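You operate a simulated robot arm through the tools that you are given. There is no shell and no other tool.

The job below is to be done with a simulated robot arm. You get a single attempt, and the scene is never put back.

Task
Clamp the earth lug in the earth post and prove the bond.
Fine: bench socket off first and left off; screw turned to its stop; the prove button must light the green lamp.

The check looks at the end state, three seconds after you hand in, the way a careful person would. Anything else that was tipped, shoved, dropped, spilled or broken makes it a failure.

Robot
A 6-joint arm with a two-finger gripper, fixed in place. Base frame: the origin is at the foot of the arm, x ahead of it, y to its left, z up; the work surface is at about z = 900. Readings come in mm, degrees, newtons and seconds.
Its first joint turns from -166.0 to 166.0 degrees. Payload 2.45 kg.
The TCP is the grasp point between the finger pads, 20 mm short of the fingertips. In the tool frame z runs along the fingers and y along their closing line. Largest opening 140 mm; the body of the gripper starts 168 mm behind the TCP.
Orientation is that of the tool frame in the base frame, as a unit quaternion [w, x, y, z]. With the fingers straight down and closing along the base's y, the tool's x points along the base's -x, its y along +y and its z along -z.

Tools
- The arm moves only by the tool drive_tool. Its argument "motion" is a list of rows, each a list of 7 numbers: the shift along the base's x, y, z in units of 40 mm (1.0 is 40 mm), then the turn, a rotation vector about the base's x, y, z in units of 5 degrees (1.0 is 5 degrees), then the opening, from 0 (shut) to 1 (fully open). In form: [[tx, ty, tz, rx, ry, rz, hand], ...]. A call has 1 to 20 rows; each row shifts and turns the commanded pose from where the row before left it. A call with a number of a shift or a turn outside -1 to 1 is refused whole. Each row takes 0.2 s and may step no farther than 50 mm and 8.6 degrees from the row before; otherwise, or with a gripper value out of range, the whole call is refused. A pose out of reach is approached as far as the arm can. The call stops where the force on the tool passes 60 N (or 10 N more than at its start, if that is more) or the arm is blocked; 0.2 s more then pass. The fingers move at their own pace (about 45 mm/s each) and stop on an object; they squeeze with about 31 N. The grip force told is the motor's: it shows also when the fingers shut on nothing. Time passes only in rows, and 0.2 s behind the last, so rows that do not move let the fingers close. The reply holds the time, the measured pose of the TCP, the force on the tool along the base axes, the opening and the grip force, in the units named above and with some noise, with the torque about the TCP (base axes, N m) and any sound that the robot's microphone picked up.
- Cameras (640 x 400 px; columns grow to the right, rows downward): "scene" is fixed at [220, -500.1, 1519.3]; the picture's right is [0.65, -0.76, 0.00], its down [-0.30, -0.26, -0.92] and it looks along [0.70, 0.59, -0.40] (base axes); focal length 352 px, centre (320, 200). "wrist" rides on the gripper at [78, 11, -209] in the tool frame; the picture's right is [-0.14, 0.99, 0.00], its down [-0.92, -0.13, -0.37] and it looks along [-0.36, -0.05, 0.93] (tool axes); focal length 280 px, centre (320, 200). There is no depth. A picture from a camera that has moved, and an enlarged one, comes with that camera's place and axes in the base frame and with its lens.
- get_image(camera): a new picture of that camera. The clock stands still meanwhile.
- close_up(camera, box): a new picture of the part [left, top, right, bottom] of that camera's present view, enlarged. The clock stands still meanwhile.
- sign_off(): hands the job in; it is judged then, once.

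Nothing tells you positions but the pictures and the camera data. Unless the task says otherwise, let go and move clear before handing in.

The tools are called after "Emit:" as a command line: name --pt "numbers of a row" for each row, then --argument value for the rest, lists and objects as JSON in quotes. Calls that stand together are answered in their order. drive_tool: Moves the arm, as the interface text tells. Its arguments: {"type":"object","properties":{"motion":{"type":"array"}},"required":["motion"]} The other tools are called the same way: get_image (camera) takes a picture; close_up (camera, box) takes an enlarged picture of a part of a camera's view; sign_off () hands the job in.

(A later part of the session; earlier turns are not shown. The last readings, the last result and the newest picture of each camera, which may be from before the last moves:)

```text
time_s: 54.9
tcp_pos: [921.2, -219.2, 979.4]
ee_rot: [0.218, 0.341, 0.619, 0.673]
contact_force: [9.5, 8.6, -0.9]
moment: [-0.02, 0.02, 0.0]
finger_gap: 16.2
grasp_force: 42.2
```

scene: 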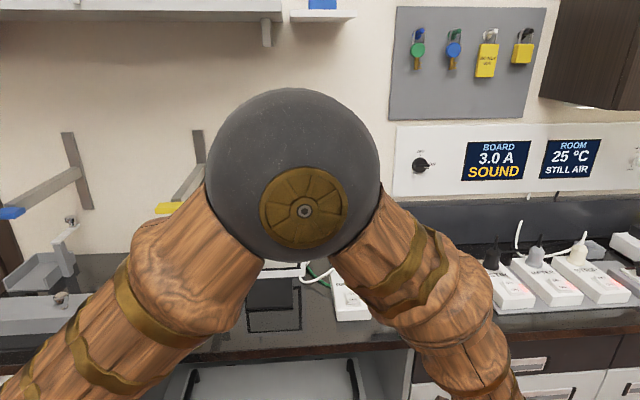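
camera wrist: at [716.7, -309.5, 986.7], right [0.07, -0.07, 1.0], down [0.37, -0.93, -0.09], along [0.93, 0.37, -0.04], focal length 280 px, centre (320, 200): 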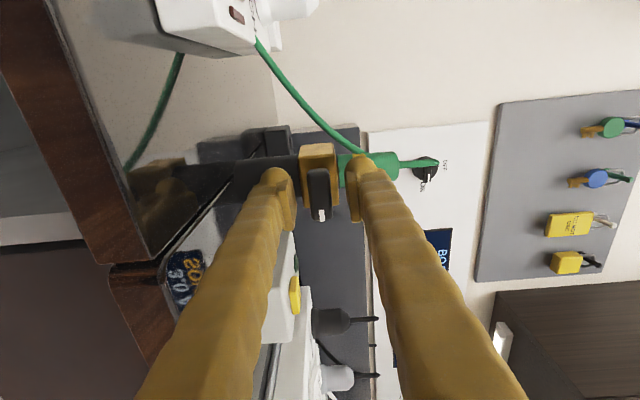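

Stiffness is about 13 N/mm. The force pattern puts the screw centre about 5.5 mm to the right of the TCP and 1 mm below it. I open, recentre, and grip again.

Emit:
drive_tool --pt "0 0 0 0 0 0 0.25" --pt "0 0 0 0 0 0 0.25" --pt "0.103 -0.092 -0.025 0 0 0 0.25" --pt "0 0 0 0 0 0 0.25" --pt "0 0 0 0 0 0 0" --pt "0 0 0 0 0 0 0" --pt "0 0 0 0 0 0 0"

Emit:
close_up --camera "wrist" --box '[270, 120, 380, 250]'

```text
time_s: 56.5
tcp_pos: [924.9, -223.2, 977.5]
ee_rot: [0.218, 0.34, 0.62, 0.673]
contact_force: [-0.4, 0.0, -10.7]
moment: [-0.06, 0.01, -0.04]
finger_gap: 16.4
grasp_force: 39.5
```

```text
3.08 times, centred on (325, 185) of wrist
camera zoom: at [721.4, -313.8, 1004.0], right [0.22, -0.23, 0.95], down [0.34, -0.89, -0.3], along [0.92, 0.38, -0.12], focal length 863 px, centre (305, 246)
```

zoom: 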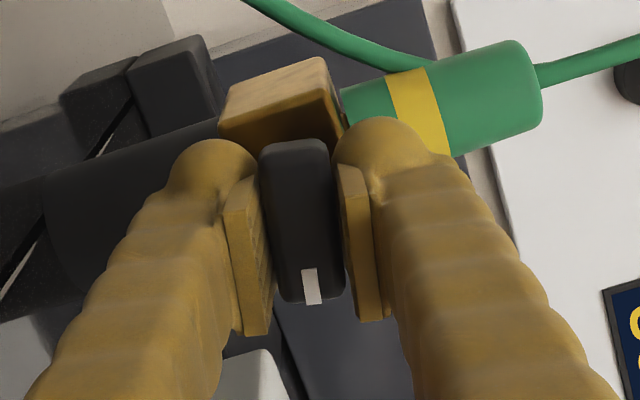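

The re-grip left a 10 N downward force, so I lower 0.8 mm to null it. Then I turn another 10° and read how the forces change, to pin down the centre.

Emit:
drive_tool --pt "0 0 -0.02 0 0 0 0" --pt "0 0 0 0 0 0 0"

Emit:
drive_tool --pt "0 0 0 0.3645 0.3425 0 0" --pt "0 0 0 0.3645 0.3425 0 0" --pt "0 0 0 0.3645 0.3425 0 0" --pt "0 0 0 0.3645 0.3425 0 0" --pt "0 0 0 0 0 0 0"

```text
time_s: 57.1
tcp_pos: [924.6, -224.8, 977.9]
ee_rot: [0.218, 0.34, 0.62, 0.673]
contact_force: [-9.0, 1.8, -3.0]
moment: [-0.02, -0.02, -0.02]
finger_gap: 16.1
grasp_force: 42.1
```

```text
time_s: 58.3
tcp_pos: [925.2, -223.7, 977.2]
ee_rot: [0.158, 0.393, 0.588, 0.689]
contact_force: [12.2, 7.7, -4.8]
moment: [-0.01, -0.01, 0.0]
finger_gap: 15.8
grasp_force: 41.9
```

Now the rotation barely changes the vertical force, so I'm concentric. The remaining pull is inward because the screw advances as it turns. I follow it in and check.

Emit:
drive_tool --pt "0.023 0.005 -0.004 0 0 0 0" --pt "0 0 0 0 0 0 0"

Emit:
close_up --camera "wrist" --box '[270, 120, 380, 250]'

```text
time_s: 58.9
tcp_pos: [925.3, -223.8, 977.5]
ee_rot: [0.159, 0.393, 0.588, 0.689]
contact_force: [-7.7, 6.6, -1.0]
moment: [-0.03, -0.02, 0.0]
finger_gap: 15.6
grasp_force: 41.5
```

```text
3.08 times, centred on (325, 185) of wrist
camera zoom: at [725.7, -317.4, 1015.8], right [0.33, -0.35, 0.88], down [0.29, -0.85, -0.45], along [0.9, 0.4, -0.18], focal length 863 px, centre (305, 246)
```

zoom: 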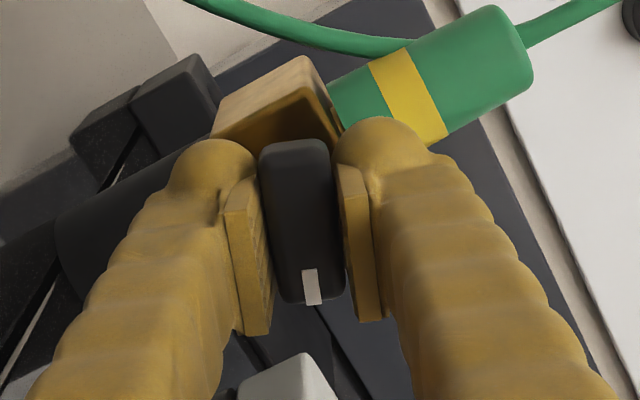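

The screw advances roughly 1 mm per 10°. I continue turning 20° while following it inward, and check the forces.

Emit:
drive_tool --pt "-0.004 0.005 0 0.3645 0.3425 0 0" --pt "0.004 0.0038 0 0.3645 0.3425 0 0" --pt "0.004 0.0038 0 0.3645 0.3425 0 0" --pt "0.004 0.0038 0 0.3645 0.3425 0 0" --pt "0 0 0 0 0 0 0"

Emit:
drive_tool --pt "0.002 0.002 0 0.3645 0.3425 0 0" --pt "0.002 0.002 0 0.3645 0.3425 0 0" --pt "0.002 0.002 0 0.3645 0.3425 0 0" --pt "0.002 0.002 0 0.3645 0.3425 0 0" --pt "0 0 0 0 0 0 0"

Emit:
get_image --camera "wrist"

```text
time_s: 60.1
tcp_pos: [927.4, -222.9, 976.3]
ee_rot: [0.097, 0.443, 0.551, 0.7]
contact_force: [3.8, 9.3, -5.9]
moment: [-0.01, -0.01, 0.07]
finger_gap: 14.7
grasp_force: 41.1
```

```text
time_s: 61.3
tcp_pos: [925.9, -221.8, 977.5]
ee_rot: [0.036, 0.489, 0.511, 0.706]
contact_force: [-15.2, 12.5, -19.6]
moment: [-0.13, -0.01, 0.15]
finger_gap: 14.2
grasp_force: 40.3
```

```text
taken
camera wrist: at [738.4, -328.5, 1036.4], right [0.52, -0.55, 0.66], down [0.15, -0.7, -0.7], along [0.84, 0.46, -0.28], focal length 280 px, centre (320, 200)
```

wrist: 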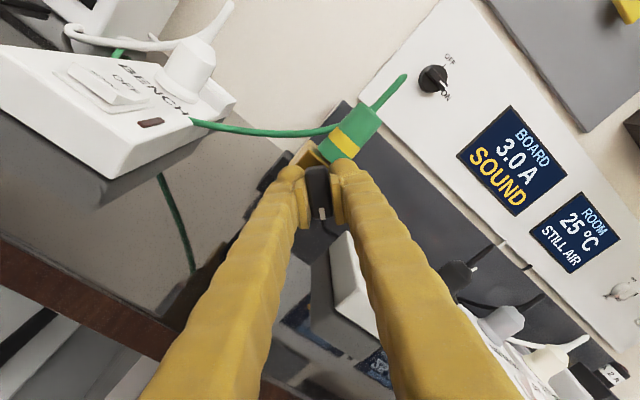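

Forces now point along the closing line (27 N), so the bar is about 2 mm off in that direction. I shift the tool to null it and take a closer look.

Emit:
drive_tool --pt "-0.02 0.022 -0.035 0 0 0 0" --pt "0 0 0 0 0 0 0"

Emit:
close_up --camera "wrist" --box '[270, 120, 380, 250]'

Emit:
get_image --camera "scene"

```text
time_s: 61.9
tcp_pos: [927.6, -221.2, 976.1]
ee_rot: [0.038, 0.489, 0.51, 0.707]
contact_force: [7.6, 5.8, -7.8]
moment: [0.0, 0.02, 0.06]
finger_gap: 14.2
grasp_force: 40.8
```

```text
3.08 times, centred on (325, 185) of wrist
camera zoom: at [738.1, -328.2, 1035.9], right [0.51, -0.55, 0.66], down [0.15, -0.7, -0.7], along [0.84, 0.46, -0.28], focal length 863 px, centre (305, 246)
```

zoom: 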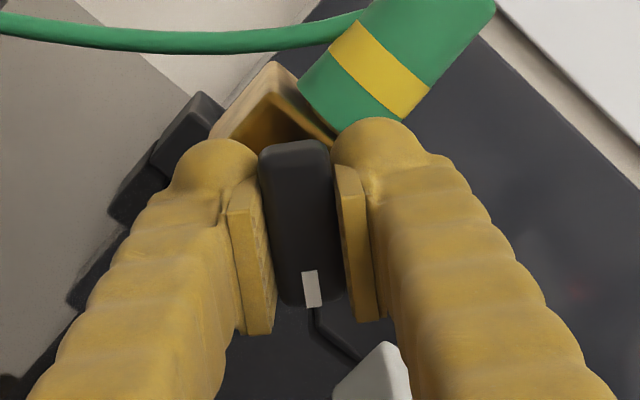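

```text
taken
```

scene: 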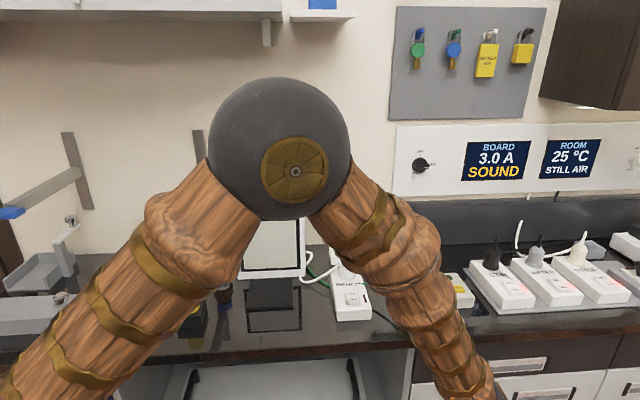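

Forces are down again and the bar turns with the fingers, now about 40° in total. I keep turning in 10–15° increments and correct between them.

Emit:
drive_tool --pt "0.004 0.01 -0.008 0.3645 0.3425 0 0" --pt "0.002 0.002 0 0.3645 0.3425 0 0" --pt "0.002 0.002 0 0.3645 0.3425 0 0" --pt "0.002 0.002 0 0.3645 0.3425 0 0" --pt "0 0 0 0 0 0 0"

```text
time_s: 63.1
tcp_pos: [927.0, -221.4, 975.6]
ee_rot: [-0.026, 0.531, 0.467, 0.707]
contact_force: [-2.6, -9.9, -0.2]
moment: [-0.03, 0.05, 0.08]
finger_gap: 13.9
grasp_force: 40.0
```

Emit:
drive_tool --pt "0 0 0 0.3645 0.3425 0 0" --pt "0 0 0 0.3645 0.3425 0 0" --pt "0 0 0 0.3645 0.3425 0 0" --pt "0 0 0 0.3645 0.3425 0 0" --pt "0 0 0 0 0 0 0"

Emit:
close_up --camera "wrist" --box '[250, 100, 400, 260]'

```text
time_s: 64.3
tcp_pos: [926.3, -220.2, 974.9]
ee_rot: [-0.086, 0.57, 0.418, 0.702]
contact_force: [-13.7, -11.4, -1.1]
moment: [-0.04, 0.03, 0.14]
finger_gap: 13.8
grasp_force: 40.4
```

```text
2.50 times, centred on (325, 180) of wrist
camera zoom: at [754.0, -344.4, 1049.6], right [0.64, -0.68, 0.36], down [-0.04, -0.5, -0.87], along [0.77, 0.54, -0.34], focal length 701 px, centre (308, 250)
```

zoom: 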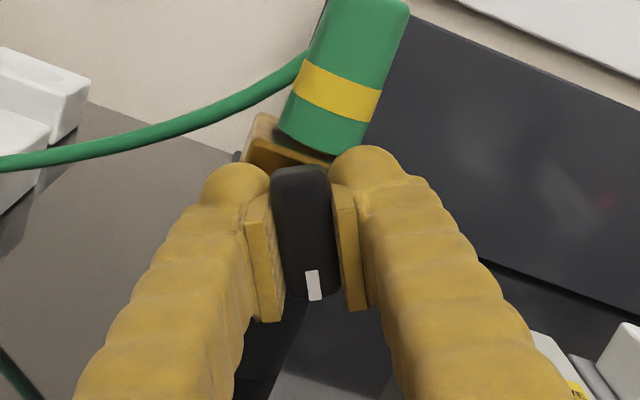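

Total turn is about 60° with almost no resisting torque. I ease back 0.9 mm axially to unload and continue turning.

Emit:
drive_tool --pt "-0.0165 -0.0155 0 0.3645 0.3425 0 0" --pt "0 0 0 0.3645 0.3425 0 0" --pt "0 0 0 0.3645 0.3425 0 0" --pt "0 0 0 0.3645 0.3425 0 0" --pt "0 0 0 0 0 0 0"

Emit:
drive_tool --pt "0 0 0 0.3645 0.3425 0 0" --pt "0 0 0 0.3645 0.3425 0 0" --pt "0 0 0 0.3645 0.3425 0 0" --pt "0 0 0 0.3645 0.3425 0 0" --pt "0 0 0 0 0 0 0"

Emit:
close_up --camera "wrist" --box '[250, 100, 400, 260]'

```text
time_s: 65.5
tcp_pos: [926.0, -219.8, 975.1]
ee_rot: [-0.147, 0.604, 0.367, 0.692]
contact_force: [12.9, 15.6, 0.7]
moment: [0.01, -0.04, 0.26]
finger_gap: 14.1
grasp_force: 40.4
```

```text
time_s: 66.7
tcp_pos: [926.2, -219.6, 975.2]
ee_rot: [-0.208, 0.633, 0.314, 0.676]
contact_force: [7.3, 32.7, -3.8]
moment: [-0.02, -0.06, 0.28]
finger_gap: 13.9
grasp_force: 40.0
```

```text
2.50 times, centred on (325, 180) of wrist
camera zoom: at [771.8, -363.4, 1054.6], right [0.69, -0.73, 0.02], down [-0.25, -0.27, -0.93], along [0.68, 0.63, -0.37], focal length 701 px, centre (308, 250)
```

zoom: 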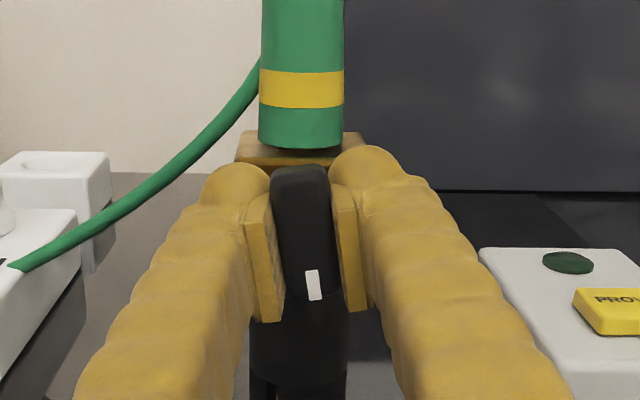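

The bar is now near vertical with its white mark at the bottom, about 80–90° turned. I shift about 1.8 mm to null the inward and leftward pull, then keep turning.

Emit:
drive_tool --pt "0 0.044 -0.005 0 0 0 0" --pt "0 0 0 0 0 0 0"

Emit:
drive_tool --pt "0 0 0 0.3645 0.3425 0 0" --pt "0 0 0 0.3645 0.3425 0 0" --pt "0 0 0 0.3645 0.3425 0 0" --pt "0 0 0 0.3645 0.3425 0 0" --pt "0 0 0 0 0 0 0"

```text
time_s: 67.3
tcp_pos: [926.2, -220.2, 975.2]
ee_rot: [-0.206, 0.633, 0.313, 0.677]
contact_force: [-6.6, 8.3, -1.9]
moment: [0.0, -0.07, 0.25]
finger_gap: 13.9
grasp_force: 40.4
```

```text
time_s: 68.5
tcp_pos: [925.8, -217.9, 976.1]
ee_rot: [-0.264, 0.658, 0.257, 0.656]
contact_force: [-40.5, -4.4, -5.1]
moment: [-0.07, -0.04, 0.36]
finger_gap: 14.1
grasp_force: 40.3
```

A moment about vertical (+0.36 N·m) has built up. It says the true screw azimuth is a few degrees larger, about 46°, which matches my earlier shaft measurement. I turn the tool +3° about z and ease off the forces.

Emit:
drive_tool --pt "0 0 0 0 0 0.3 0" --pt "0 0 0 0 0 0.3 0" --pt "0 0 0 0 0 0 0"

```text
time_s: 69.3
tcp_pos: [926.1, -219.9, 975.9]
ee_rot: [-0.282, 0.652, 0.273, 0.649]
contact_force: [-25.8, -2.1, -9.8]
moment: [-0.12, 0.05, -0.14]
finger_gap: 13.8
grasp_force: 40.0
```

Emit:
drive_tool --pt "-0.037 0.005 -0.012 0 0 -0.14 0" --pt "0 0 0 0 0 0 0"

Emit:
close_up --camera "wrist" --box '[250, 100, 400, 260]'

```text
time_s: 69.9
tcp_pos: [927.2, -219.2, 975.2]
ee_rot: [-0.277, 0.653, 0.27, 0.651]
contact_force: [23.8, 4.7, -0.6]
moment: [0.0, 0.01, -0.1]
finger_gap: 13.6
grasp_force: 40.5
```

```text
2.50 times, centred on (325, 180) of wrist
camera zoom: at [787.2, -377.4, 1053.6], right [0.71, -0.69, -0.15], down [-0.36, -0.17, -0.92], along [0.61, 0.7, -0.36], focal length 701 px, centre (308, 250)
```

zoom: 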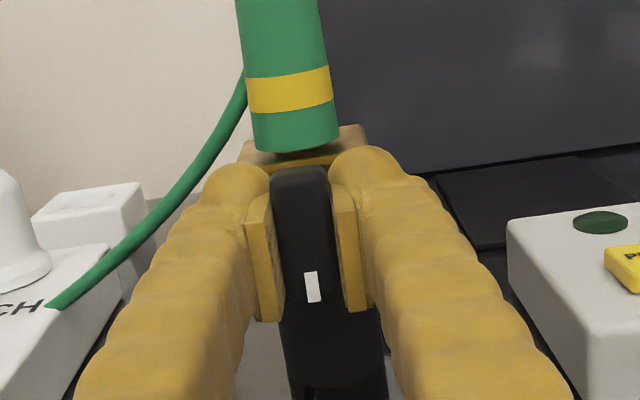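

Emit:
drive_tool --pt "0.018 0.002 0 0 0 -0.04 0" --pt "0 0 0 0 0 0 0"

```text
time_s: 70.5
tcp_pos: [926.1, -218.8, 974.4]
ee_rot: [-0.275, 0.653, 0.268, 0.652]
contact_force: [32.0, 5.6, 7.2]
moment: [0.07, 0.02, -0.05]
finger_gap: 13.7
grasp_force: 39.8
```

Emit:
drive_tool --pt "0 0 0 0 0 0 0" --pt "0 0 0 0 0 0 0" --pt "0 0 0 0 0 0 0"

```text
time_s: 71.3
tcp_pos: [925.9, -218.6, 975.1]
ee_rot: [-0.275, 0.653, 0.269, 0.652]
contact_force: [42.2, 1.8, 17.0]
moment: [0.07, 0.02, 0.04]
finger_gap: 13.7
grasp_force: 39.9
```

Forces are drifting while I hold still, so I'd rather release, let everything relax, and see where the bar stands.

Emit:
drive_tool --pt "0 0 0 0 0 0 0.25" --pt "0 0 0 0 0 0 0.25" --pt "0 0 0 0 0 0 0.25" --pt "0 0 0 0 0 0 0.25"

Emit:
close_up --camera "wrist" --box '[250, 100, 400, 260]'

Emit:
close_up --camera "wrist" --box '[295, 160, 345, 230]'

```text
time_s: 72.3
tcp_pos: [925.6, -218.5, 974.0]
ee_rot: [-0.277, 0.654, 0.268, 0.651]
contact_force: [-0.1, 0.2, 0.4]
moment: [-0.02, 0.0, -0.02]
finger_gap: 34.9
grasp_force: 0.0
```

```text
2.50 times, centred on (325, 180) of wrist
camera zoom: at [786.3, -377.0, 1053.0], right [0.7, -0.69, -0.15], down [-0.36, -0.16, -0.92], along [0.61, 0.7, -0.36], focal length 701 px, centre (308, 250)
```

zoom: 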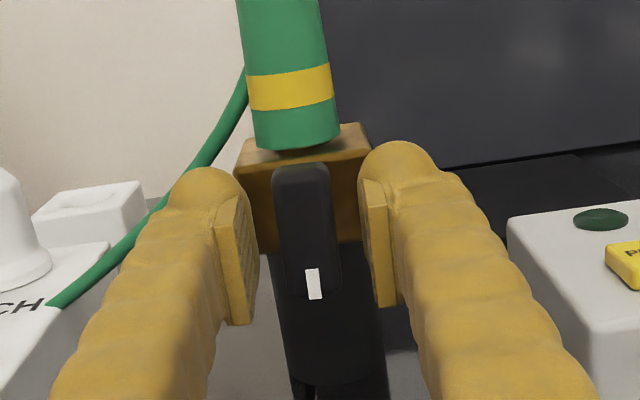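

```text
5.71 times, centred on (320, 195) of wrist
camera zoom: at [786.3, -377.0, 1053.0], right [0.7, -0.69, -0.15], down [-0.36, -0.16, -0.92], along [0.61, 0.7, -0.36], focal length 1602 px, centre (320, 229)
```

zoom: 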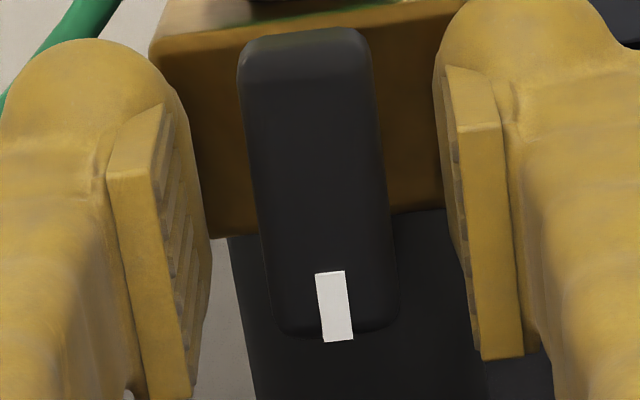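

Released cleanly: the bar has turned about 90° and is vertical with its white mark down. Vision and earlier force data agree that the screw axis is about 2.7 mm above my TCP. I recentre, back off 4 mm axially to keep clear of the block, and re-grip.

Emit:
drive_tool --pt "-0.07 -0.07 0.0675 0 0 0 0.25" --pt "0 0 0 0 0 0 0.25"

Emit:
close_up --camera "wrist" --box '[270, 130, 370, 250]'

Emit:
get_image --camera "scene"

```text
time_s: 72.9
tcp_pos: [922.4, -221.8, 977.1]
ee_rot: [-0.278, 0.653, 0.269, 0.651]
contact_force: [-0.9, 0.1, -0.1]
moment: [-0.02, 0.0, -0.02]
finger_gap: 35.2
grasp_force: 0.0
```

```text
3.33 times, centred on (320, 190) of wrist
camera zoom: at [783.3, -379.9, 1055.7], right [0.7, -0.69, -0.15], down [-0.36, -0.16, -0.92], along [0.61, 0.7, -0.36], focal length 935 px, centre (320, 233)
```

zoom: 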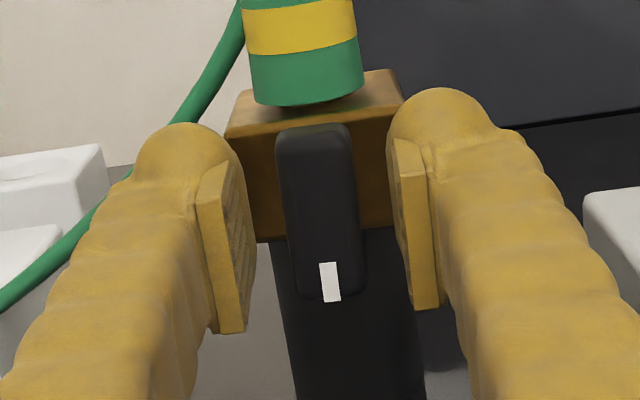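

```text
taken
```

scene: 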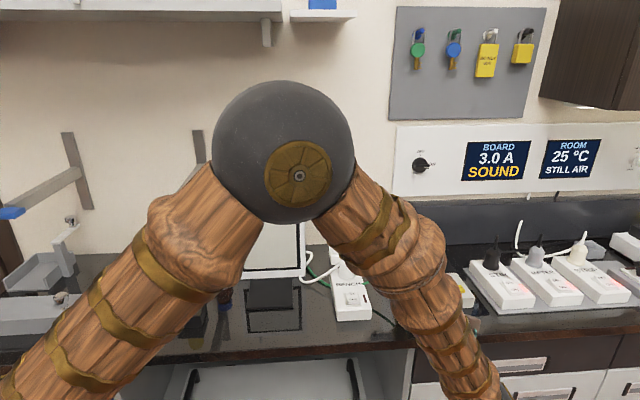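

The bar is now centred between the pads both ways. I grip again and check for residual force.

Emit:
drive_tool --pt "0 0 0 0 0 0 0" --pt "0 0 0 0 0 0 0" --pt "0 0 0 0 0 0 0"

Emit:
drive_tool --pt "0 0 0 0 0 0 0" --pt "0 0 0 0 0 0 0"

```text
time_s: 73.7
tcp_pos: [922.4, -222.3, 976.6]
ee_rot: [-0.275, 0.654, 0.268, 0.652]
contact_force: [15.1, -6.8, -0.4]
moment: [-0.04, 0.06, -0.02]
finger_gap: 16.6
grasp_force: 39.8
```

```text
time_s: 74.3
tcp_pos: [923.2, -222.2, 977.5]
ee_rot: [-0.276, 0.654, 0.267, 0.652]
contact_force: [22.0, -9.2, 0.3]
moment: [0.02, 0.0, -0.15]
finger_gap: 16.4
grasp_force: 41.8
```

Emit:
drive_tool --pt "0.021 -0.021 0 0 0 0 0" --pt "0 0 0 0 0 0 0"

Emit:
drive_tool --pt "0 0 0 0 0 0 0" --pt "0 0 0 0 0 0 0"

```text
time_s: 74.9
tcp_pos: [922.7, -223.1, 978.2]
ee_rot: [-0.277, 0.654, 0.268, 0.651]
contact_force: [5.8, -1.5, 0.0]
moment: [0.03, -0.02, 0.02]
finger_gap: 16.4
grasp_force: 42.4
```

```text
time_s: 75.5
tcp_pos: [924.0, -222.4, 977.0]
ee_rot: [-0.276, 0.654, 0.268, 0.651]
contact_force: [-0.6, 3.4, 0.6]
moment: [-0.03, 0.01, 0.05]
finger_gap: 16.4
grasp_force: 42.5
```

Residual force and moment are now essentially zero, so the centre is well found. I continue turning clockwise.

Emit:
drive_tool --pt "0 0 0 0.3515 0.3555 0 0" --pt "0 0 0 0.3515 0.3555 0 0" --pt "0 0 0 0.3515 0.3555 0 0" --pt "0 0 0 0.3515 0.3555 0 0" --pt "0 0 0 0 0 0 0"

Emit:
drive_tool --pt "0 0 0 0.3515 0.3555 0 0" --pt "0 0 0 0.3515 0.3555 0 0" --pt "0 0 0 0.3515 0.3555 0 0" --pt "0 0 0 0.3515 0.3555 0 0" --pt "0 0 0 0 0 0 0"

```text
time_s: 76.7
tcp_pos: [923.1, -222.5, 977.8]
ee_rot: [-0.332, 0.675, 0.21, 0.625]
contact_force: [-8.6, 14.7, -2.0]
moment: [-0.03, 0.03, 0.12]
finger_gap: 16.5
grasp_force: 42.1
```

```text
time_s: 77.9
tcp_pos: [922.9, -222.6, 976.7]
ee_rot: [-0.386, 0.69, 0.151, 0.593]
contact_force: [-16.5, 20.6, -5.2]
moment: [0.0, 0.03, 0.15]
finger_gap: 16.5
grasp_force: 41.9
```

Emit:
drive_tool --pt "0 0 0 0 0 0 0" --pt "0 0 0 0 0 0 0" --pt "0 0 0 0 0 0 0" --pt "0 0 0 0 0 0 0"

Emit:
close_up --camera "wrist" --box '[270, 130, 370, 250]'

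```text
time_s: 78.9
tcp_pos: [923.3, -221.3, 976.2]
ee_rot: [-0.385, 0.691, 0.151, 0.593]
contact_force: [-18.4, 24.0, -7.7]
moment: [-0.05, 0.06, 0.21]
finger_gap: 16.3
grasp_force: 41.9
```

```text
3.33 times, centred on (320, 190) of wrist
camera zoom: at [802.5, -398.3, 1047.3], right [0.62, -0.62, -0.48], down [-0.57, 0.05, -0.82], along [0.53, 0.79, -0.32], focal length 935 px, centre (320, 233)
```

zoom: 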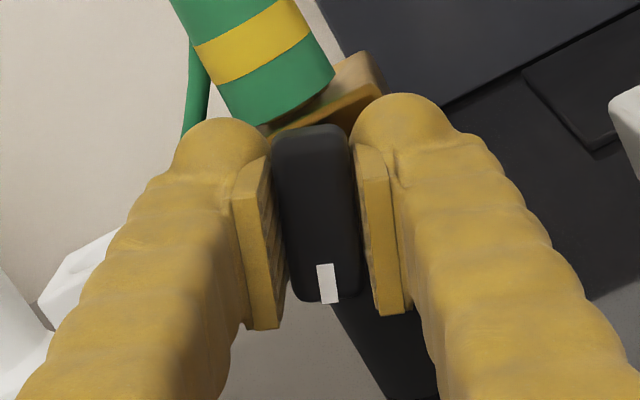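

The turn is smooth, but force builds along the closing line. Combining my readings, the axis is laterally right and about 2.5 mm higher than my TCP. I open, raise 2.5 mm, and re-grip.

Emit:
drive_tool --pt "0 0 0 0 0 0 0.22" --pt "0 0 0 0 0 0 0.22" --pt "0 0 0.0625 0 0 0 0.22" --pt "0 0 0 0 0 0 0.22" --pt "0 0 0 0 0 0 0" --pt "0 0 0 0 0 0 0" --pt "0 0 0 0 0 0 0" --pt "0 0 0 0 0 0 0"

Emit:
drive_tool --pt "0 0 0 0 0 0 0" --pt "0 0 0 0 0 0 0" --pt "0 0 0 0 0 0 0"

```text
time_s: 80.7
tcp_pos: [923.3, -222.4, 979.8]
ee_rot: [-0.386, 0.69, 0.151, 0.593]
contact_force: [9.7, -5.7, -0.1]
moment: [0.0, -0.02, -0.07]
finger_gap: 16.5
grasp_force: 42.2
```

```text
time_s: 81.5
tcp_pos: [924.6, -222.6, 978.3]
ee_rot: [-0.385, 0.691, 0.15, 0.594]
contact_force: [14.9, -7.4, 0.5]
moment: [0.02, -0.03, -0.12]
finger_gap: 16.8
grasp_force: 42.8
```

Emit:
drive_tool --pt "0.01 -0.01 -0.004 0 0 0 0" --pt "0 0 0 0.422 0.427 0 0" --pt "0 0 0 0.422 0.427 0 0" --pt "0 0 0 0.422 0.427 0 0" --pt "0 0 0 0.422 0.427 0 0" --pt "0 0 0 0.422 0.427 0 0" --pt "0 0 0 0 0 0 0"

Emit:
drive_tool --pt "0 0 0 0.422 0.427 0 0" --pt "0 0 0 0.422 0.427 0 0" --pt "0 0 0 0.422 0.427 0 0" --pt "0 0 0 0.422 0.427 0 0" --pt "0 0 0 0.422 0.427 0 0" --pt "0 0 0 0 0 0 0"

Emit:
close_up --camera "wrist" --box '[250, 100, 400, 260]'

```text
time_s: 83.1
tcp_pos: [923.5, -223.1, 979.8]
ee_rot: [-0.46, 0.704, 0.059, 0.538]
contact_force: [12.4, 4.8, 3.5]
moment: [-1.02, -0.95, 0.02]
finger_gap: 17.7
grasp_force: 42.7
```

```text
time_s: 84.5
tcp_pos: [924.0, -223.0, 980.2]
ee_rot: [-0.525, 0.706, -0.034, 0.473]
contact_force: [32.2, 9.4, 1.7]
moment: [-1.47, -1.63, -0.06]
finger_gap: 25.8
grasp_force: 45.3
```

```text
2.50 times, centred on (325, 180) of wrist
camera zoom: at [824.1, -419.9, 1021.6], right [0.37, -0.37, -0.85], down [-0.82, 0.3, -0.49], along [0.43, 0.88, -0.19], focal length 701 px, centre (308, 250)
```

zoom: 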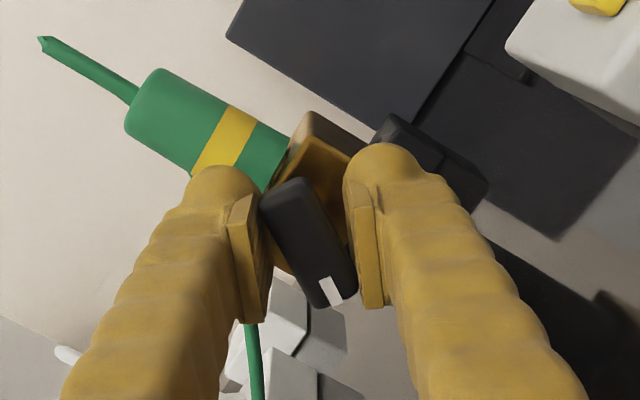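

The resisting torque jumped to about 2 N·m and the fingers were pried open while the bar stopped following. That looks like the screw's stop, after about 120° of turn. I open, realign with the bar, and check whether it really won't turn further.

Emit:
drive_tool --pt "0 0 0 0 0 0 0.35" --pt "0 0 0 0 0 0 0.35" --pt "0 0 0 -0.422 -0.427 0 0.35" --pt "0 0 0 -0.422 -0.427 0 0.35" --pt "0 0 0 -0.422 -0.427 0 0.35" --pt "0 0 0 -0.422 -0.427 0 0.35" --pt "0 0 0 -0.422 -0.427 0 0.35" --pt "0 0 0 -0.422 -0.427 0 0.35" --pt "0 0 0 0 0 0 0.35"

Emit:
close_up --camera "wrist" --box '[270, 130, 370, 250]'

Emit:
get_image --camera "wrist"

```text
time_s: 86.5
tcp_pos: [923.4, -223.6, 979.0]
ee_rot: [-0.446, 0.702, 0.079, 0.55]
contact_force: [0.0, 0.4, -0.4]
moment: [-0.01, 0.02, 0.02]
finger_gap: 48.7
grasp_force: 0.1
```

```text
3.33 times, centred on (320, 190) of wrist
camera zoom: at [812.7, -408.5, 1040.2], right [0.54, -0.53, -0.65], down [-0.69, 0.16, -0.71], along [0.48, 0.83, -0.28], focal length 935 px, centre (320, 233)
```

zoom: 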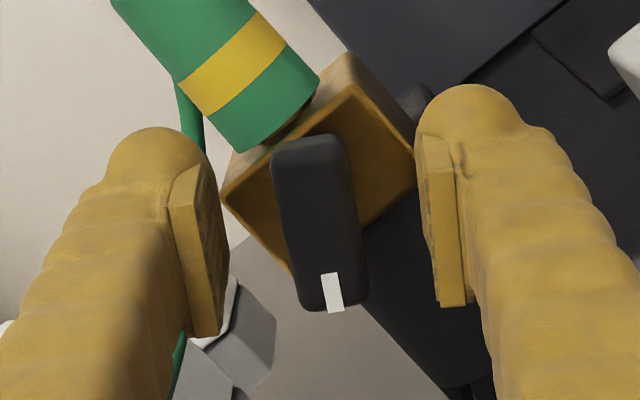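

```text
taken
camera wrist: at [812.7, -408.5, 1040.2], right [0.54, -0.53, -0.65], down [-0.69, 0.16, -0.71], along [0.48, 0.83, -0.28], focal length 280 px, centre (320, 200)
```

wrist: 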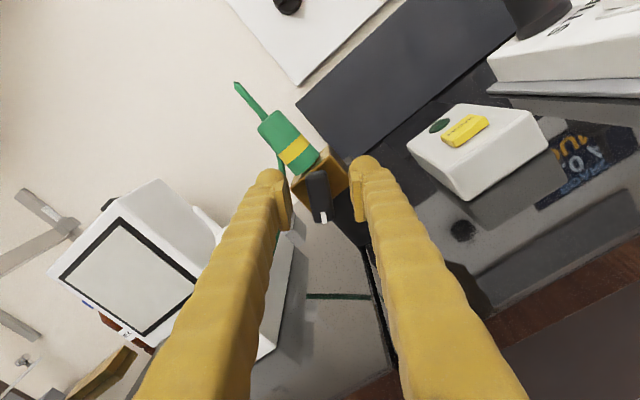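

The bar stayed where it stopped, about 120° from the start. I re-grip aligned with it and push again to confirm it is hard against the stop.

Emit:
drive_tool --pt "0 0 0 0 0 0 0" --pt "0 0 0 0 0 0 0" --pt "0 0 0 0 0 0 0" --pt "0 0 0 0 0 0 0" --pt "0 0 0 0 0 0 0"

Emit:
drive_tool --pt "0 0 0 0.211 0.2135 0 0" --pt "0 0 0 0.211 0.2135 0 0" --pt "0 0 0 0.211 0.2135 0 0" --pt "0 0 0 0 0 0 0"

Emit:
drive_tool --pt "0 0 0 0.211 0.2135 0 0" --pt "0 0 0 0.211 0.2135 0 0" --pt "0 0 0 0.211 0.2135 0 0" --pt "0 0 0 0 0 0 0"

```text
time_s: 87.7
tcp_pos: [923.6, -223.5, 979.6]
ee_rot: [-0.446, 0.702, 0.078, 0.549]
contact_force: [0.7, 0.5, -1.0]
moment: [-0.53, -0.56, 0.0]
finger_gap: 16.8
grasp_force: 42.7
```

```text
time_s: 88.7
tcp_pos: [924.9, -222.4, 979.4]
ee_rot: [-0.467, 0.705, 0.049, 0.532]
contact_force: [23.4, 13.4, 1.3]
moment: [-1.11, -1.11, -0.01]
finger_gap: 17.8
grasp_force: 43.0
```

```text
time_s: 89.7
tcp_pos: [923.6, -222.0, 979.3]
ee_rot: [-0.487, 0.706, 0.023, 0.513]
contact_force: [25.4, 17.2, 3.3]
moment: [-1.24, -1.32, -0.04]
finger_gap: 20.1
grasp_force: 44.7
```

The torque rises at once (to 1.8 N·m) with no rotation, so the screw is at its stop. I open and back straight out along the axis.

Emit:
drive_tool --pt "0 0 0 0 0 0 0.35" --pt "0 0 0 0 0 0 0.35" --pt "0 0 0 0 0 0 0.35" --pt "-0.26 -0.265 0 0 0 0 0.35" --pt "-0.5 -0.51 0 0 0 0 0.35" --pt "-0.5 -0.51 0 0 0 0 0.35" --pt "-0.5 -0.51 0 0 0 0 0.35" --pt "-0.5 -0.51 0 0 0 0 0.35" --pt "0 0 0 0 0 0 0.35"

Emit:
get_image --camera "wrist"

Emit:
get_image --camera "scene"

```text
time_s: 91.7
tcp_pos: [833.9, -315.2, 979.2]
ee_rot: [-0.487, 0.707, 0.023, 0.513]
contact_force: [0.3, 0.5, -0.3]
moment: [-0.03, -0.01, -0.03]
finger_gap: 49.0
grasp_force: 0.0
```

```text
taken
camera wrist: at [728.5, -507.5, 1032.3], right [0.46, -0.46, -0.76], down [-0.76, 0.24, -0.6], along [0.45, 0.86, -0.24], focal length 280 px, centre (320, 200)
```

wrist: 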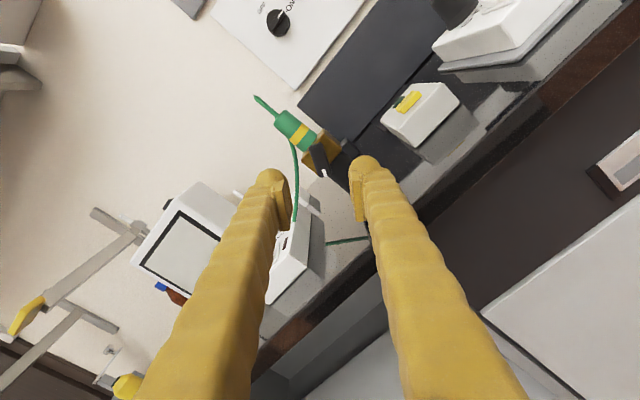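

```text
taken
```

scene: 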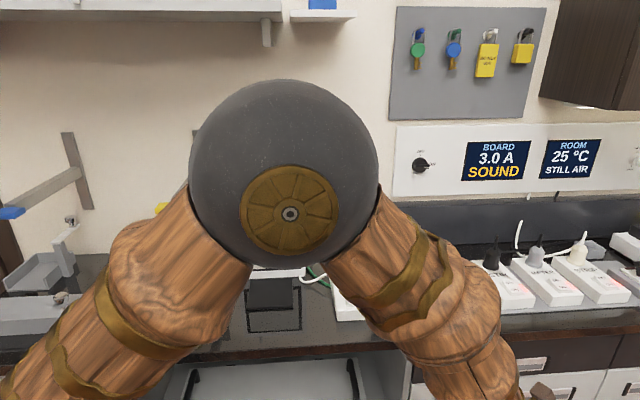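

I've backed clear. A zoom on the clamped lug and bar.

Emit:
close_up --camera "wrist" --box '[230, 70, 370, 210]'

Emit:
close_up --camera "wrist" --box '[365, 60, 475, 170]'

```text
2.86 times, centred on (300, 140) of wrist
camera zoom: at [728.5, -507.5, 1032.3], right [0.46, -0.46, -0.76], down [-0.76, 0.24, -0.6], along [0.45, 0.86, -0.24], focal length 801 px, centre (377, 371)
```

zoom: 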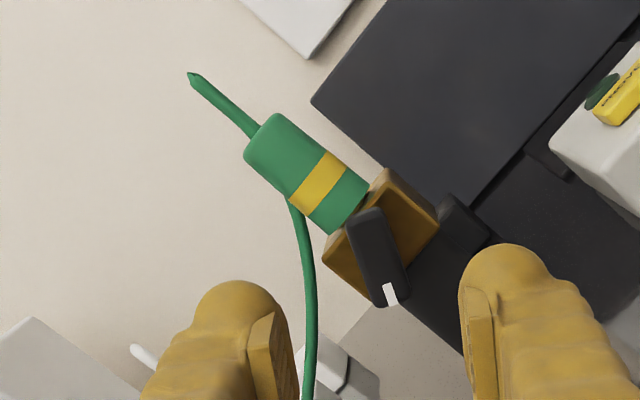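

```text
3.64 times, centred on (420, 115) of wrist
camera zoom: at [728.5, -507.5, 1032.3], right [0.46, -0.46, -0.76], down [-0.76, 0.24, -0.6], along [0.45, 0.86, -0.24], focal length 1020 px, centre (-44, 509)
```

zoom: 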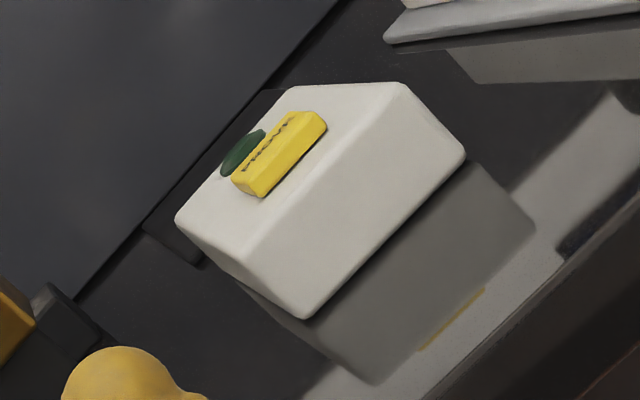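

Now for the PROVE button. I raise and unwind the roll back to neutral before swinging the tool down.

Emit:
drive_tool --pt "0 0 0.8 -0.97 -0.98 0 0.2" --pt "0 0 0.8 -0.97 -0.98 0 0.2" --pt "0 0 0.8 -0.97 -0.98 0 0.2" --pt "0 0 0.8 -0.97 -0.98 0 0.2" --pt "0 0 0.8 -0.97 -0.98 0 0.2" --pt "0 0 0 -0.97 -0.98 0 0.2" --pt "0 0 0 -0.97 -0.98 0 0.2" --pt "0 0 0 -0.97 -0.98 0 0.2" --pt "0 0 0 -0.97 -0.98 0 0.2" --pt "0 0 0 -0.97 -0.98 0 0.2" --pt "0 0 0 -0.97 -0.98 0 0.2" --pt "0 0 0 -0.97 -0.98 0 0.2" --pt "0 0 0 -0.97 -0.98 0 0.2" --pt "0 0 0 -0.97 -0.98 0 0.2" --pt "0 0 0 -0.97 -0.98 0 0.2" --pt "0 0 0 -0.97 -0.98 0 0.2" --pt "0 0 0 -0.97 -0.98 0 0.2" --pt "0 0 0 -0.97 -0.98 0 0.2" --pt "0 0 0 0 0 0 0.2"

Emit:
get_image --camera "wrist"

```text
time_s: 95.7
tcp_pos: [833.5, -315.7, 1139.0]
ee_rot: [0.225, 0.311, 0.635, 0.67]
contact_force: [-0.5, -0.4, 0.0]
moment: [0.01, 0.0, 0.03]
finger_gap: 27.9
grasp_force: 0.0
```

```text
taken
camera wrist: at [631.9, -411.7, 1161.4], right [0.19, -0.19, 0.96], down [0.38, -0.89, -0.25], along [0.91, 0.41, -0.1], focal length 280 px, centre (320, 200)
```

wrist: 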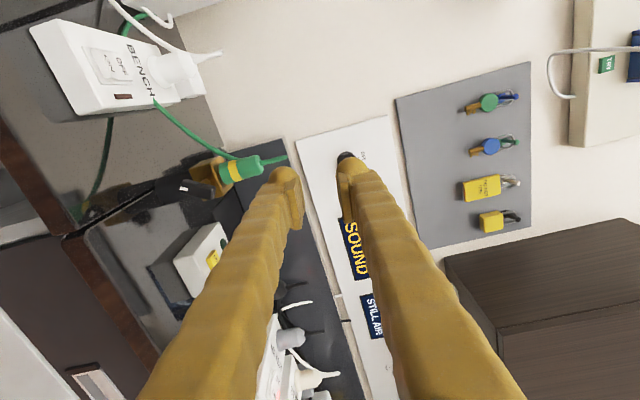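

Emit:
drive_tool --pt "0 0 0 -0.97 -0.98 0 0.1" --pt "0 0 0 -0.97 -0.98 0 0.1" --pt "0 0 0 -0.97 -0.98 0 0.1" --pt "0 0 0 -0.97 -0.98 0 0.1" --pt "0 0 0 -0.97 -0.98 0 0.1" --pt "0 0 0 -0.97 -0.98 0 0.1" --pt "0 0 0 -0.97 -0.98 0 0.1" --pt "0 0 0 -0.97 -0.98 0 0.1" --pt "0 0 0 -0.97 -0.98 0 0.1" --pt "0 0 0 -0.97 -0.98 0 0.1" --pt "0 0 0 -0.97 -0.98 0 0.1" --pt "0 0 0 -0.97 -0.98 0 0.1" --pt "0 0 0 -0.97 -0.98 0 0.1" --pt "0 0 0 -0.97 -0.98 0 0.1" --pt "0 0 0 0 0 0 0"

Emit:
drive_tool --pt "0 0 0.05 -0.98 0.969 0 0" --pt "0 0 0.05 -0.98 0.969 0 0" --pt "0 0 0.05 -0.98 0.969 0 0" --pt "0 0 0.05 -0.98 0.969 0 0" --pt "0 0 0.05 -0.98 0.969 0 0" --pt "0 0 0.05 -0.98 0.969 0 0" --pt "0 0 0.05 -0.98 0.969 0 0" --pt "0 0 0.05 -0.98 0.969 0 0" --pt "0 0 0 0 0 0 0"

Emit:
get_image --camera "wrist"

Emit:
get_image --camera "scene"

```text
time_s: 98.9
tcp_pos: [832.3, -314.9, 1138.7]
ee_rot: [0.65, -0.267, 0.655, 0.278]
contact_force: [0.2, 0.2, 0.0]
moment: [0.02, 0.01, 0.03]
finger_gap: 0.0
grasp_force: 16.1
```

```text
time_s: 100.9
tcp_pos: [833.3, -315.5, 1154.9]
ee_rot: [0.276, -0.36, 0.884, 0.117]
contact_force: [0.1, -0.1, 0.1]
moment: [0.0, -0.01, 0.01]
finger_gap: 0.0
grasp_force: 29.2
```

```text
taken
camera wrist: at [695.5, -437.7, 1283.7], right [-0.61, 0.79, 0.09], down [0.48, 0.29, 0.83], along [0.62, 0.55, -0.56], focal length 280 px, centre (320, 200)
```

wrist: 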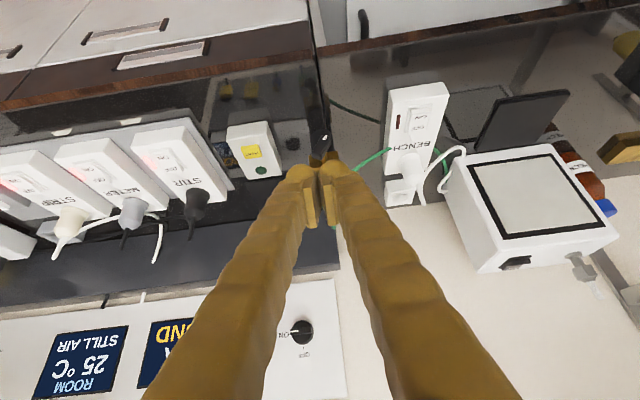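

```text
taken
```

scene: 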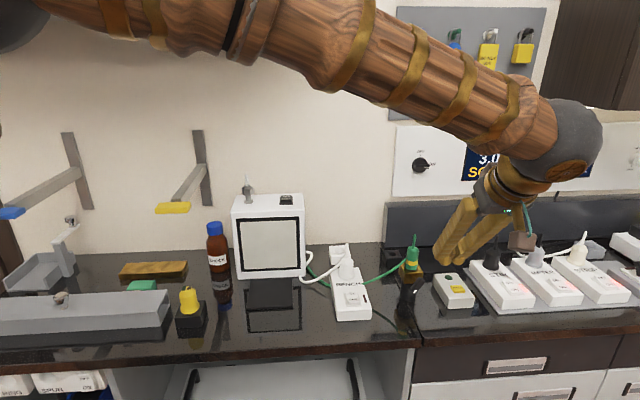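

The arm is unwound with the fingers shut. I estimate the button at about (1021, -292, 940). I move above it with a heading of about +10°, which keeps the gripper body away from the lug.

Emit:
drive_tool --pt "0.5875 0.072 -0.2 0 0 -0.8775 0" --pt "0.5875 0.072 -0.2 0 0 -0.8775 0" --pt "0.5875 0.072 -0.2 0 0 -0.8775 0" --pt "0.5875 0.072 -0.2 0 0 -0.8775 0" --pt "0.5875 0.072 -0.2 0 0 -0.8775 0" --pt "0.5875 0.072 -0.2 0 0 -0.8775 0" --pt "0.5875 0.072 -0.2 0 0 -0.8775 0" --pt "0.5875 0.072 -0.2 0 0 -0.8775 0" --pt "0 0 0 0 0 0 0"

Emit:
get_image --camera "wrist"

Emit:
get_image --camera "scene"

Emit:
close_up --camera "scene" --box '[380, 220, 500, 330]'

```text
time_s: 102.9
tcp_pos: [1021.5, -292.7, 1089.8]
ee_rot: [0.298, -0.077, 0.951, 0.03]
contact_force: [-0.5, 0.6, -0.1]
moment: [0.0, 0.0, 0.04]
finger_gap: 0.0
grasp_force: 29.8
```

```text
taken
camera wrist: at [838.3, -314.0, 1218.9], right [-0.05, 0.99, 0.09], down [0.56, -0.05, 0.83], along [0.83, 0.09, -0.56], focal length 280 px, centre (320, 200)
```

wrist: 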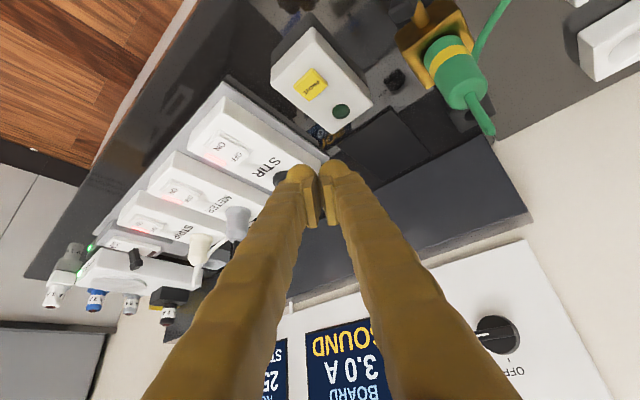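

```text
taken
```

scene: 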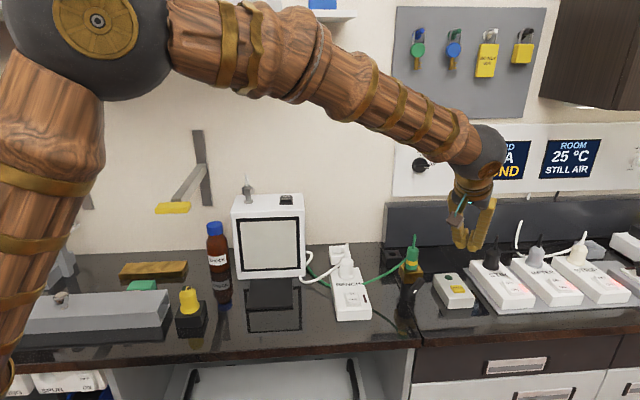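

```text
3.64 times, centred on (440, 275) of scene
camera zoom: at [220.0, -500.1, 1519.3], right [0.65, -0.76, 0.0], down [-0.3, -0.26, -0.92], along [0.7, 0.59, -0.4], focal length 1280 px, centre (-116, -73)
```

zoom: 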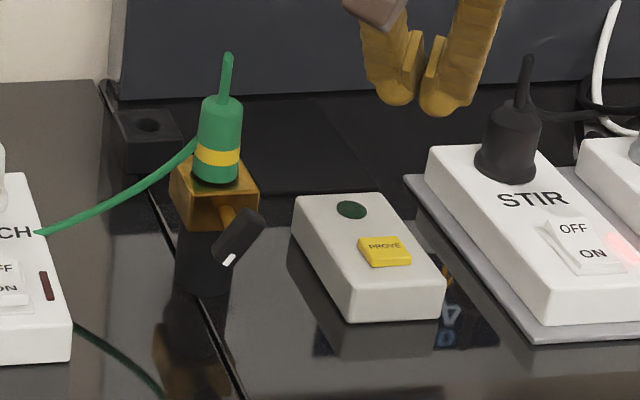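

The scene view is clear: lug upright and clamped, T-bar turned with its mark pointing down-left, BENCH off. I refine the button to (1021.6, -290.5, 942) and descend above it.

Emit:
drive_tool --pt "0.07 0.05 -0.6 0 0 0 0" --pt "0 0 -0.6 0 0 0 0" --pt "0 0 -0.6 0 0 0 0" --pt "0 0 -0.6 0 0 0 0" --pt "0 0 0 0 0 0 0"

Emit:
get_image --camera "wrist"

Emit:
close_up --camera "scene" --box '[400, 220, 500, 320]'

```text
time_s: 104.1
tcp_pos: [1024.6, -290.2, 994.6]
ee_rot: [0.298, -0.076, 0.951, 0.03]
contact_force: [-0.2, -0.3, -0.2]
moment: [0.02, -0.01, 0.0]
finger_gap: 0.0
grasp_force: 29.6
```

```text
taken
camera wrist: at [841.0, -311.4, 1122.8], right [-0.05, 0.99, 0.09], down [0.56, -0.05, 0.83], along [0.83, 0.09, -0.55], focal length 280 px, centre (320, 200)
```

wrist: 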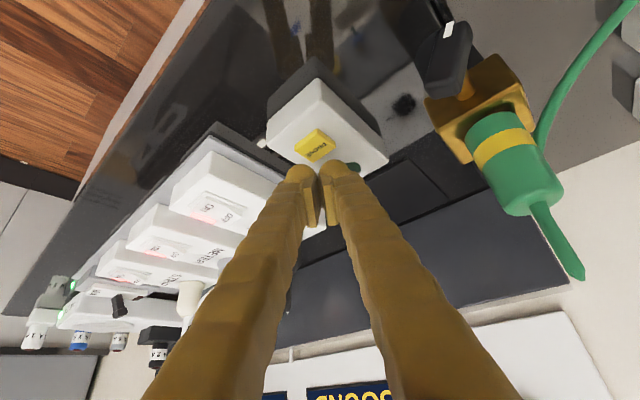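

```text
4.00 times, centred on (450, 270) of scene
camera zoom: at [220.0, -500.1, 1519.3], right [0.65, -0.76, 0.0], down [-0.3, -0.26, -0.92], along [0.7, 0.59, -0.4], focal length 1407 px, centre (-200, -80)
```

zoom: 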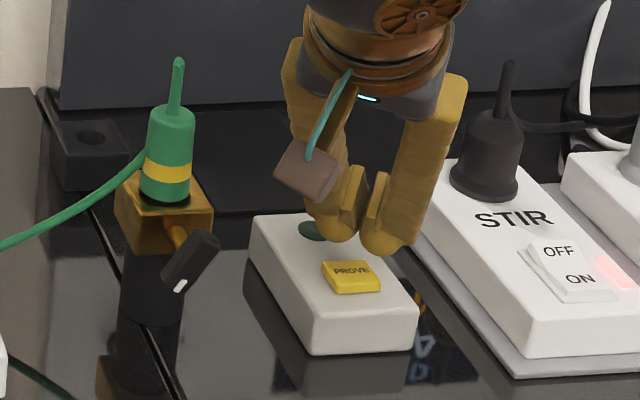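

The fingertips line up with the button in both views. I descend to just above it and then press in small steps.

Emit:
drive_tool --pt "0 0 -0.25 0 0 0 0" --pt "0 0 -0.2 0 0 0 0" --pt "0 0 -0.05 0 0 0 0" --pt "0 0 -0.05 0 0 0 0" --pt "0 0 0 0 0 0 0"

Emit:
close_up --camera "scene" --box '[410, 240, 490, 320]'

Emit:
close_up --camera "wrist" --box '[250, 90, 400, 240]'

```text
time_s: 105.3
tcp_pos: [1024.7, -289.8, 973.9]
ee_rot: [0.297, -0.077, 0.951, 0.03]
contact_force: [-0.4, -0.7, -0.3]
moment: [-0.04, 0.01, 0.02]
finger_gap: 0.1
grasp_force: 29.5
```

```text
5.00 times, centred on (450, 280) of scene
camera zoom: at [220.0, -500.1, 1519.3], right [0.65, -0.76, 0.0], down [-0.3, -0.26, -0.92], along [0.7, 0.59, -0.4], focal length 1759 px, centre (-330, -200)
```

zoom: 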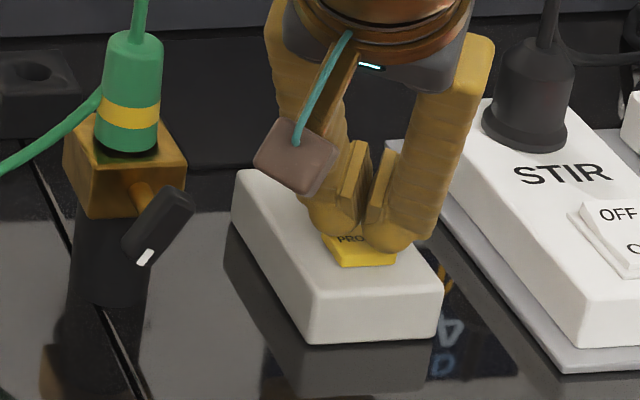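

```text
2.67 times, centred on (325, 165) of wrist
camera zoom: at [841.4, -310.8, 1101.8], right [-0.05, 0.99, 0.09], down [0.56, -0.05, 0.83], along [0.83, 0.09, -0.55], focal length 748 px, centre (307, 293)
```

zoom: 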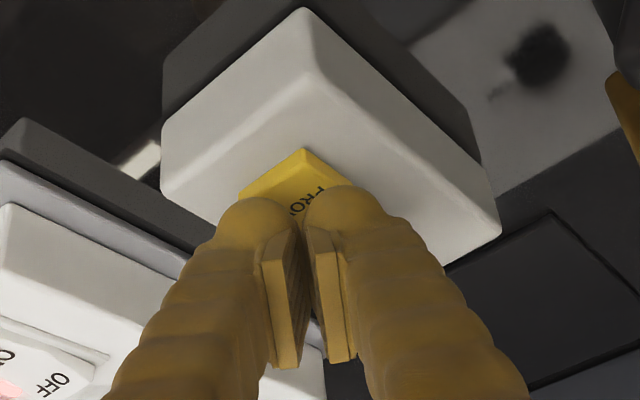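

Emit:
drive_tool --pt "0 0 -0.0375 0 0 0 0" --pt "0 0 -0.0375 0 0 0 0" --pt "0 0 -0.0375 0 0 0 0" --pt "0 0 0 0 0 0 0"

Emit:
close_up --camera "scene" --box '[410, 240, 490, 320]'

```text
time_s: 106.3
tcp_pos: [1023.2, -290.7, 968.8]
ee_rot: [0.298, -0.077, 0.951, 0.029]
contact_force: [-0.4, 0.9, -0.1]
moment: [0.0, 0.01, -0.02]
finger_gap: 0.0
grasp_force: 29.4
```

```text
5.00 times, centred on (450, 280) of scene
camera zoom: at [220.0, -500.1, 1519.3], right [0.65, -0.76, 0.0], down [-0.3, -0.26, -0.92], along [0.7, 0.59, -0.4], focal length 1759 px, centre (-330, -200)
```

zoom: 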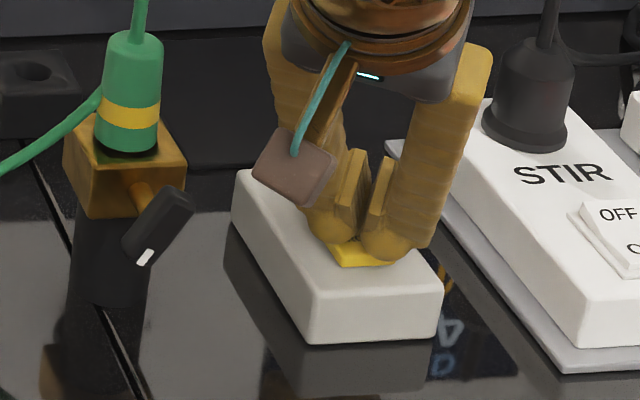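

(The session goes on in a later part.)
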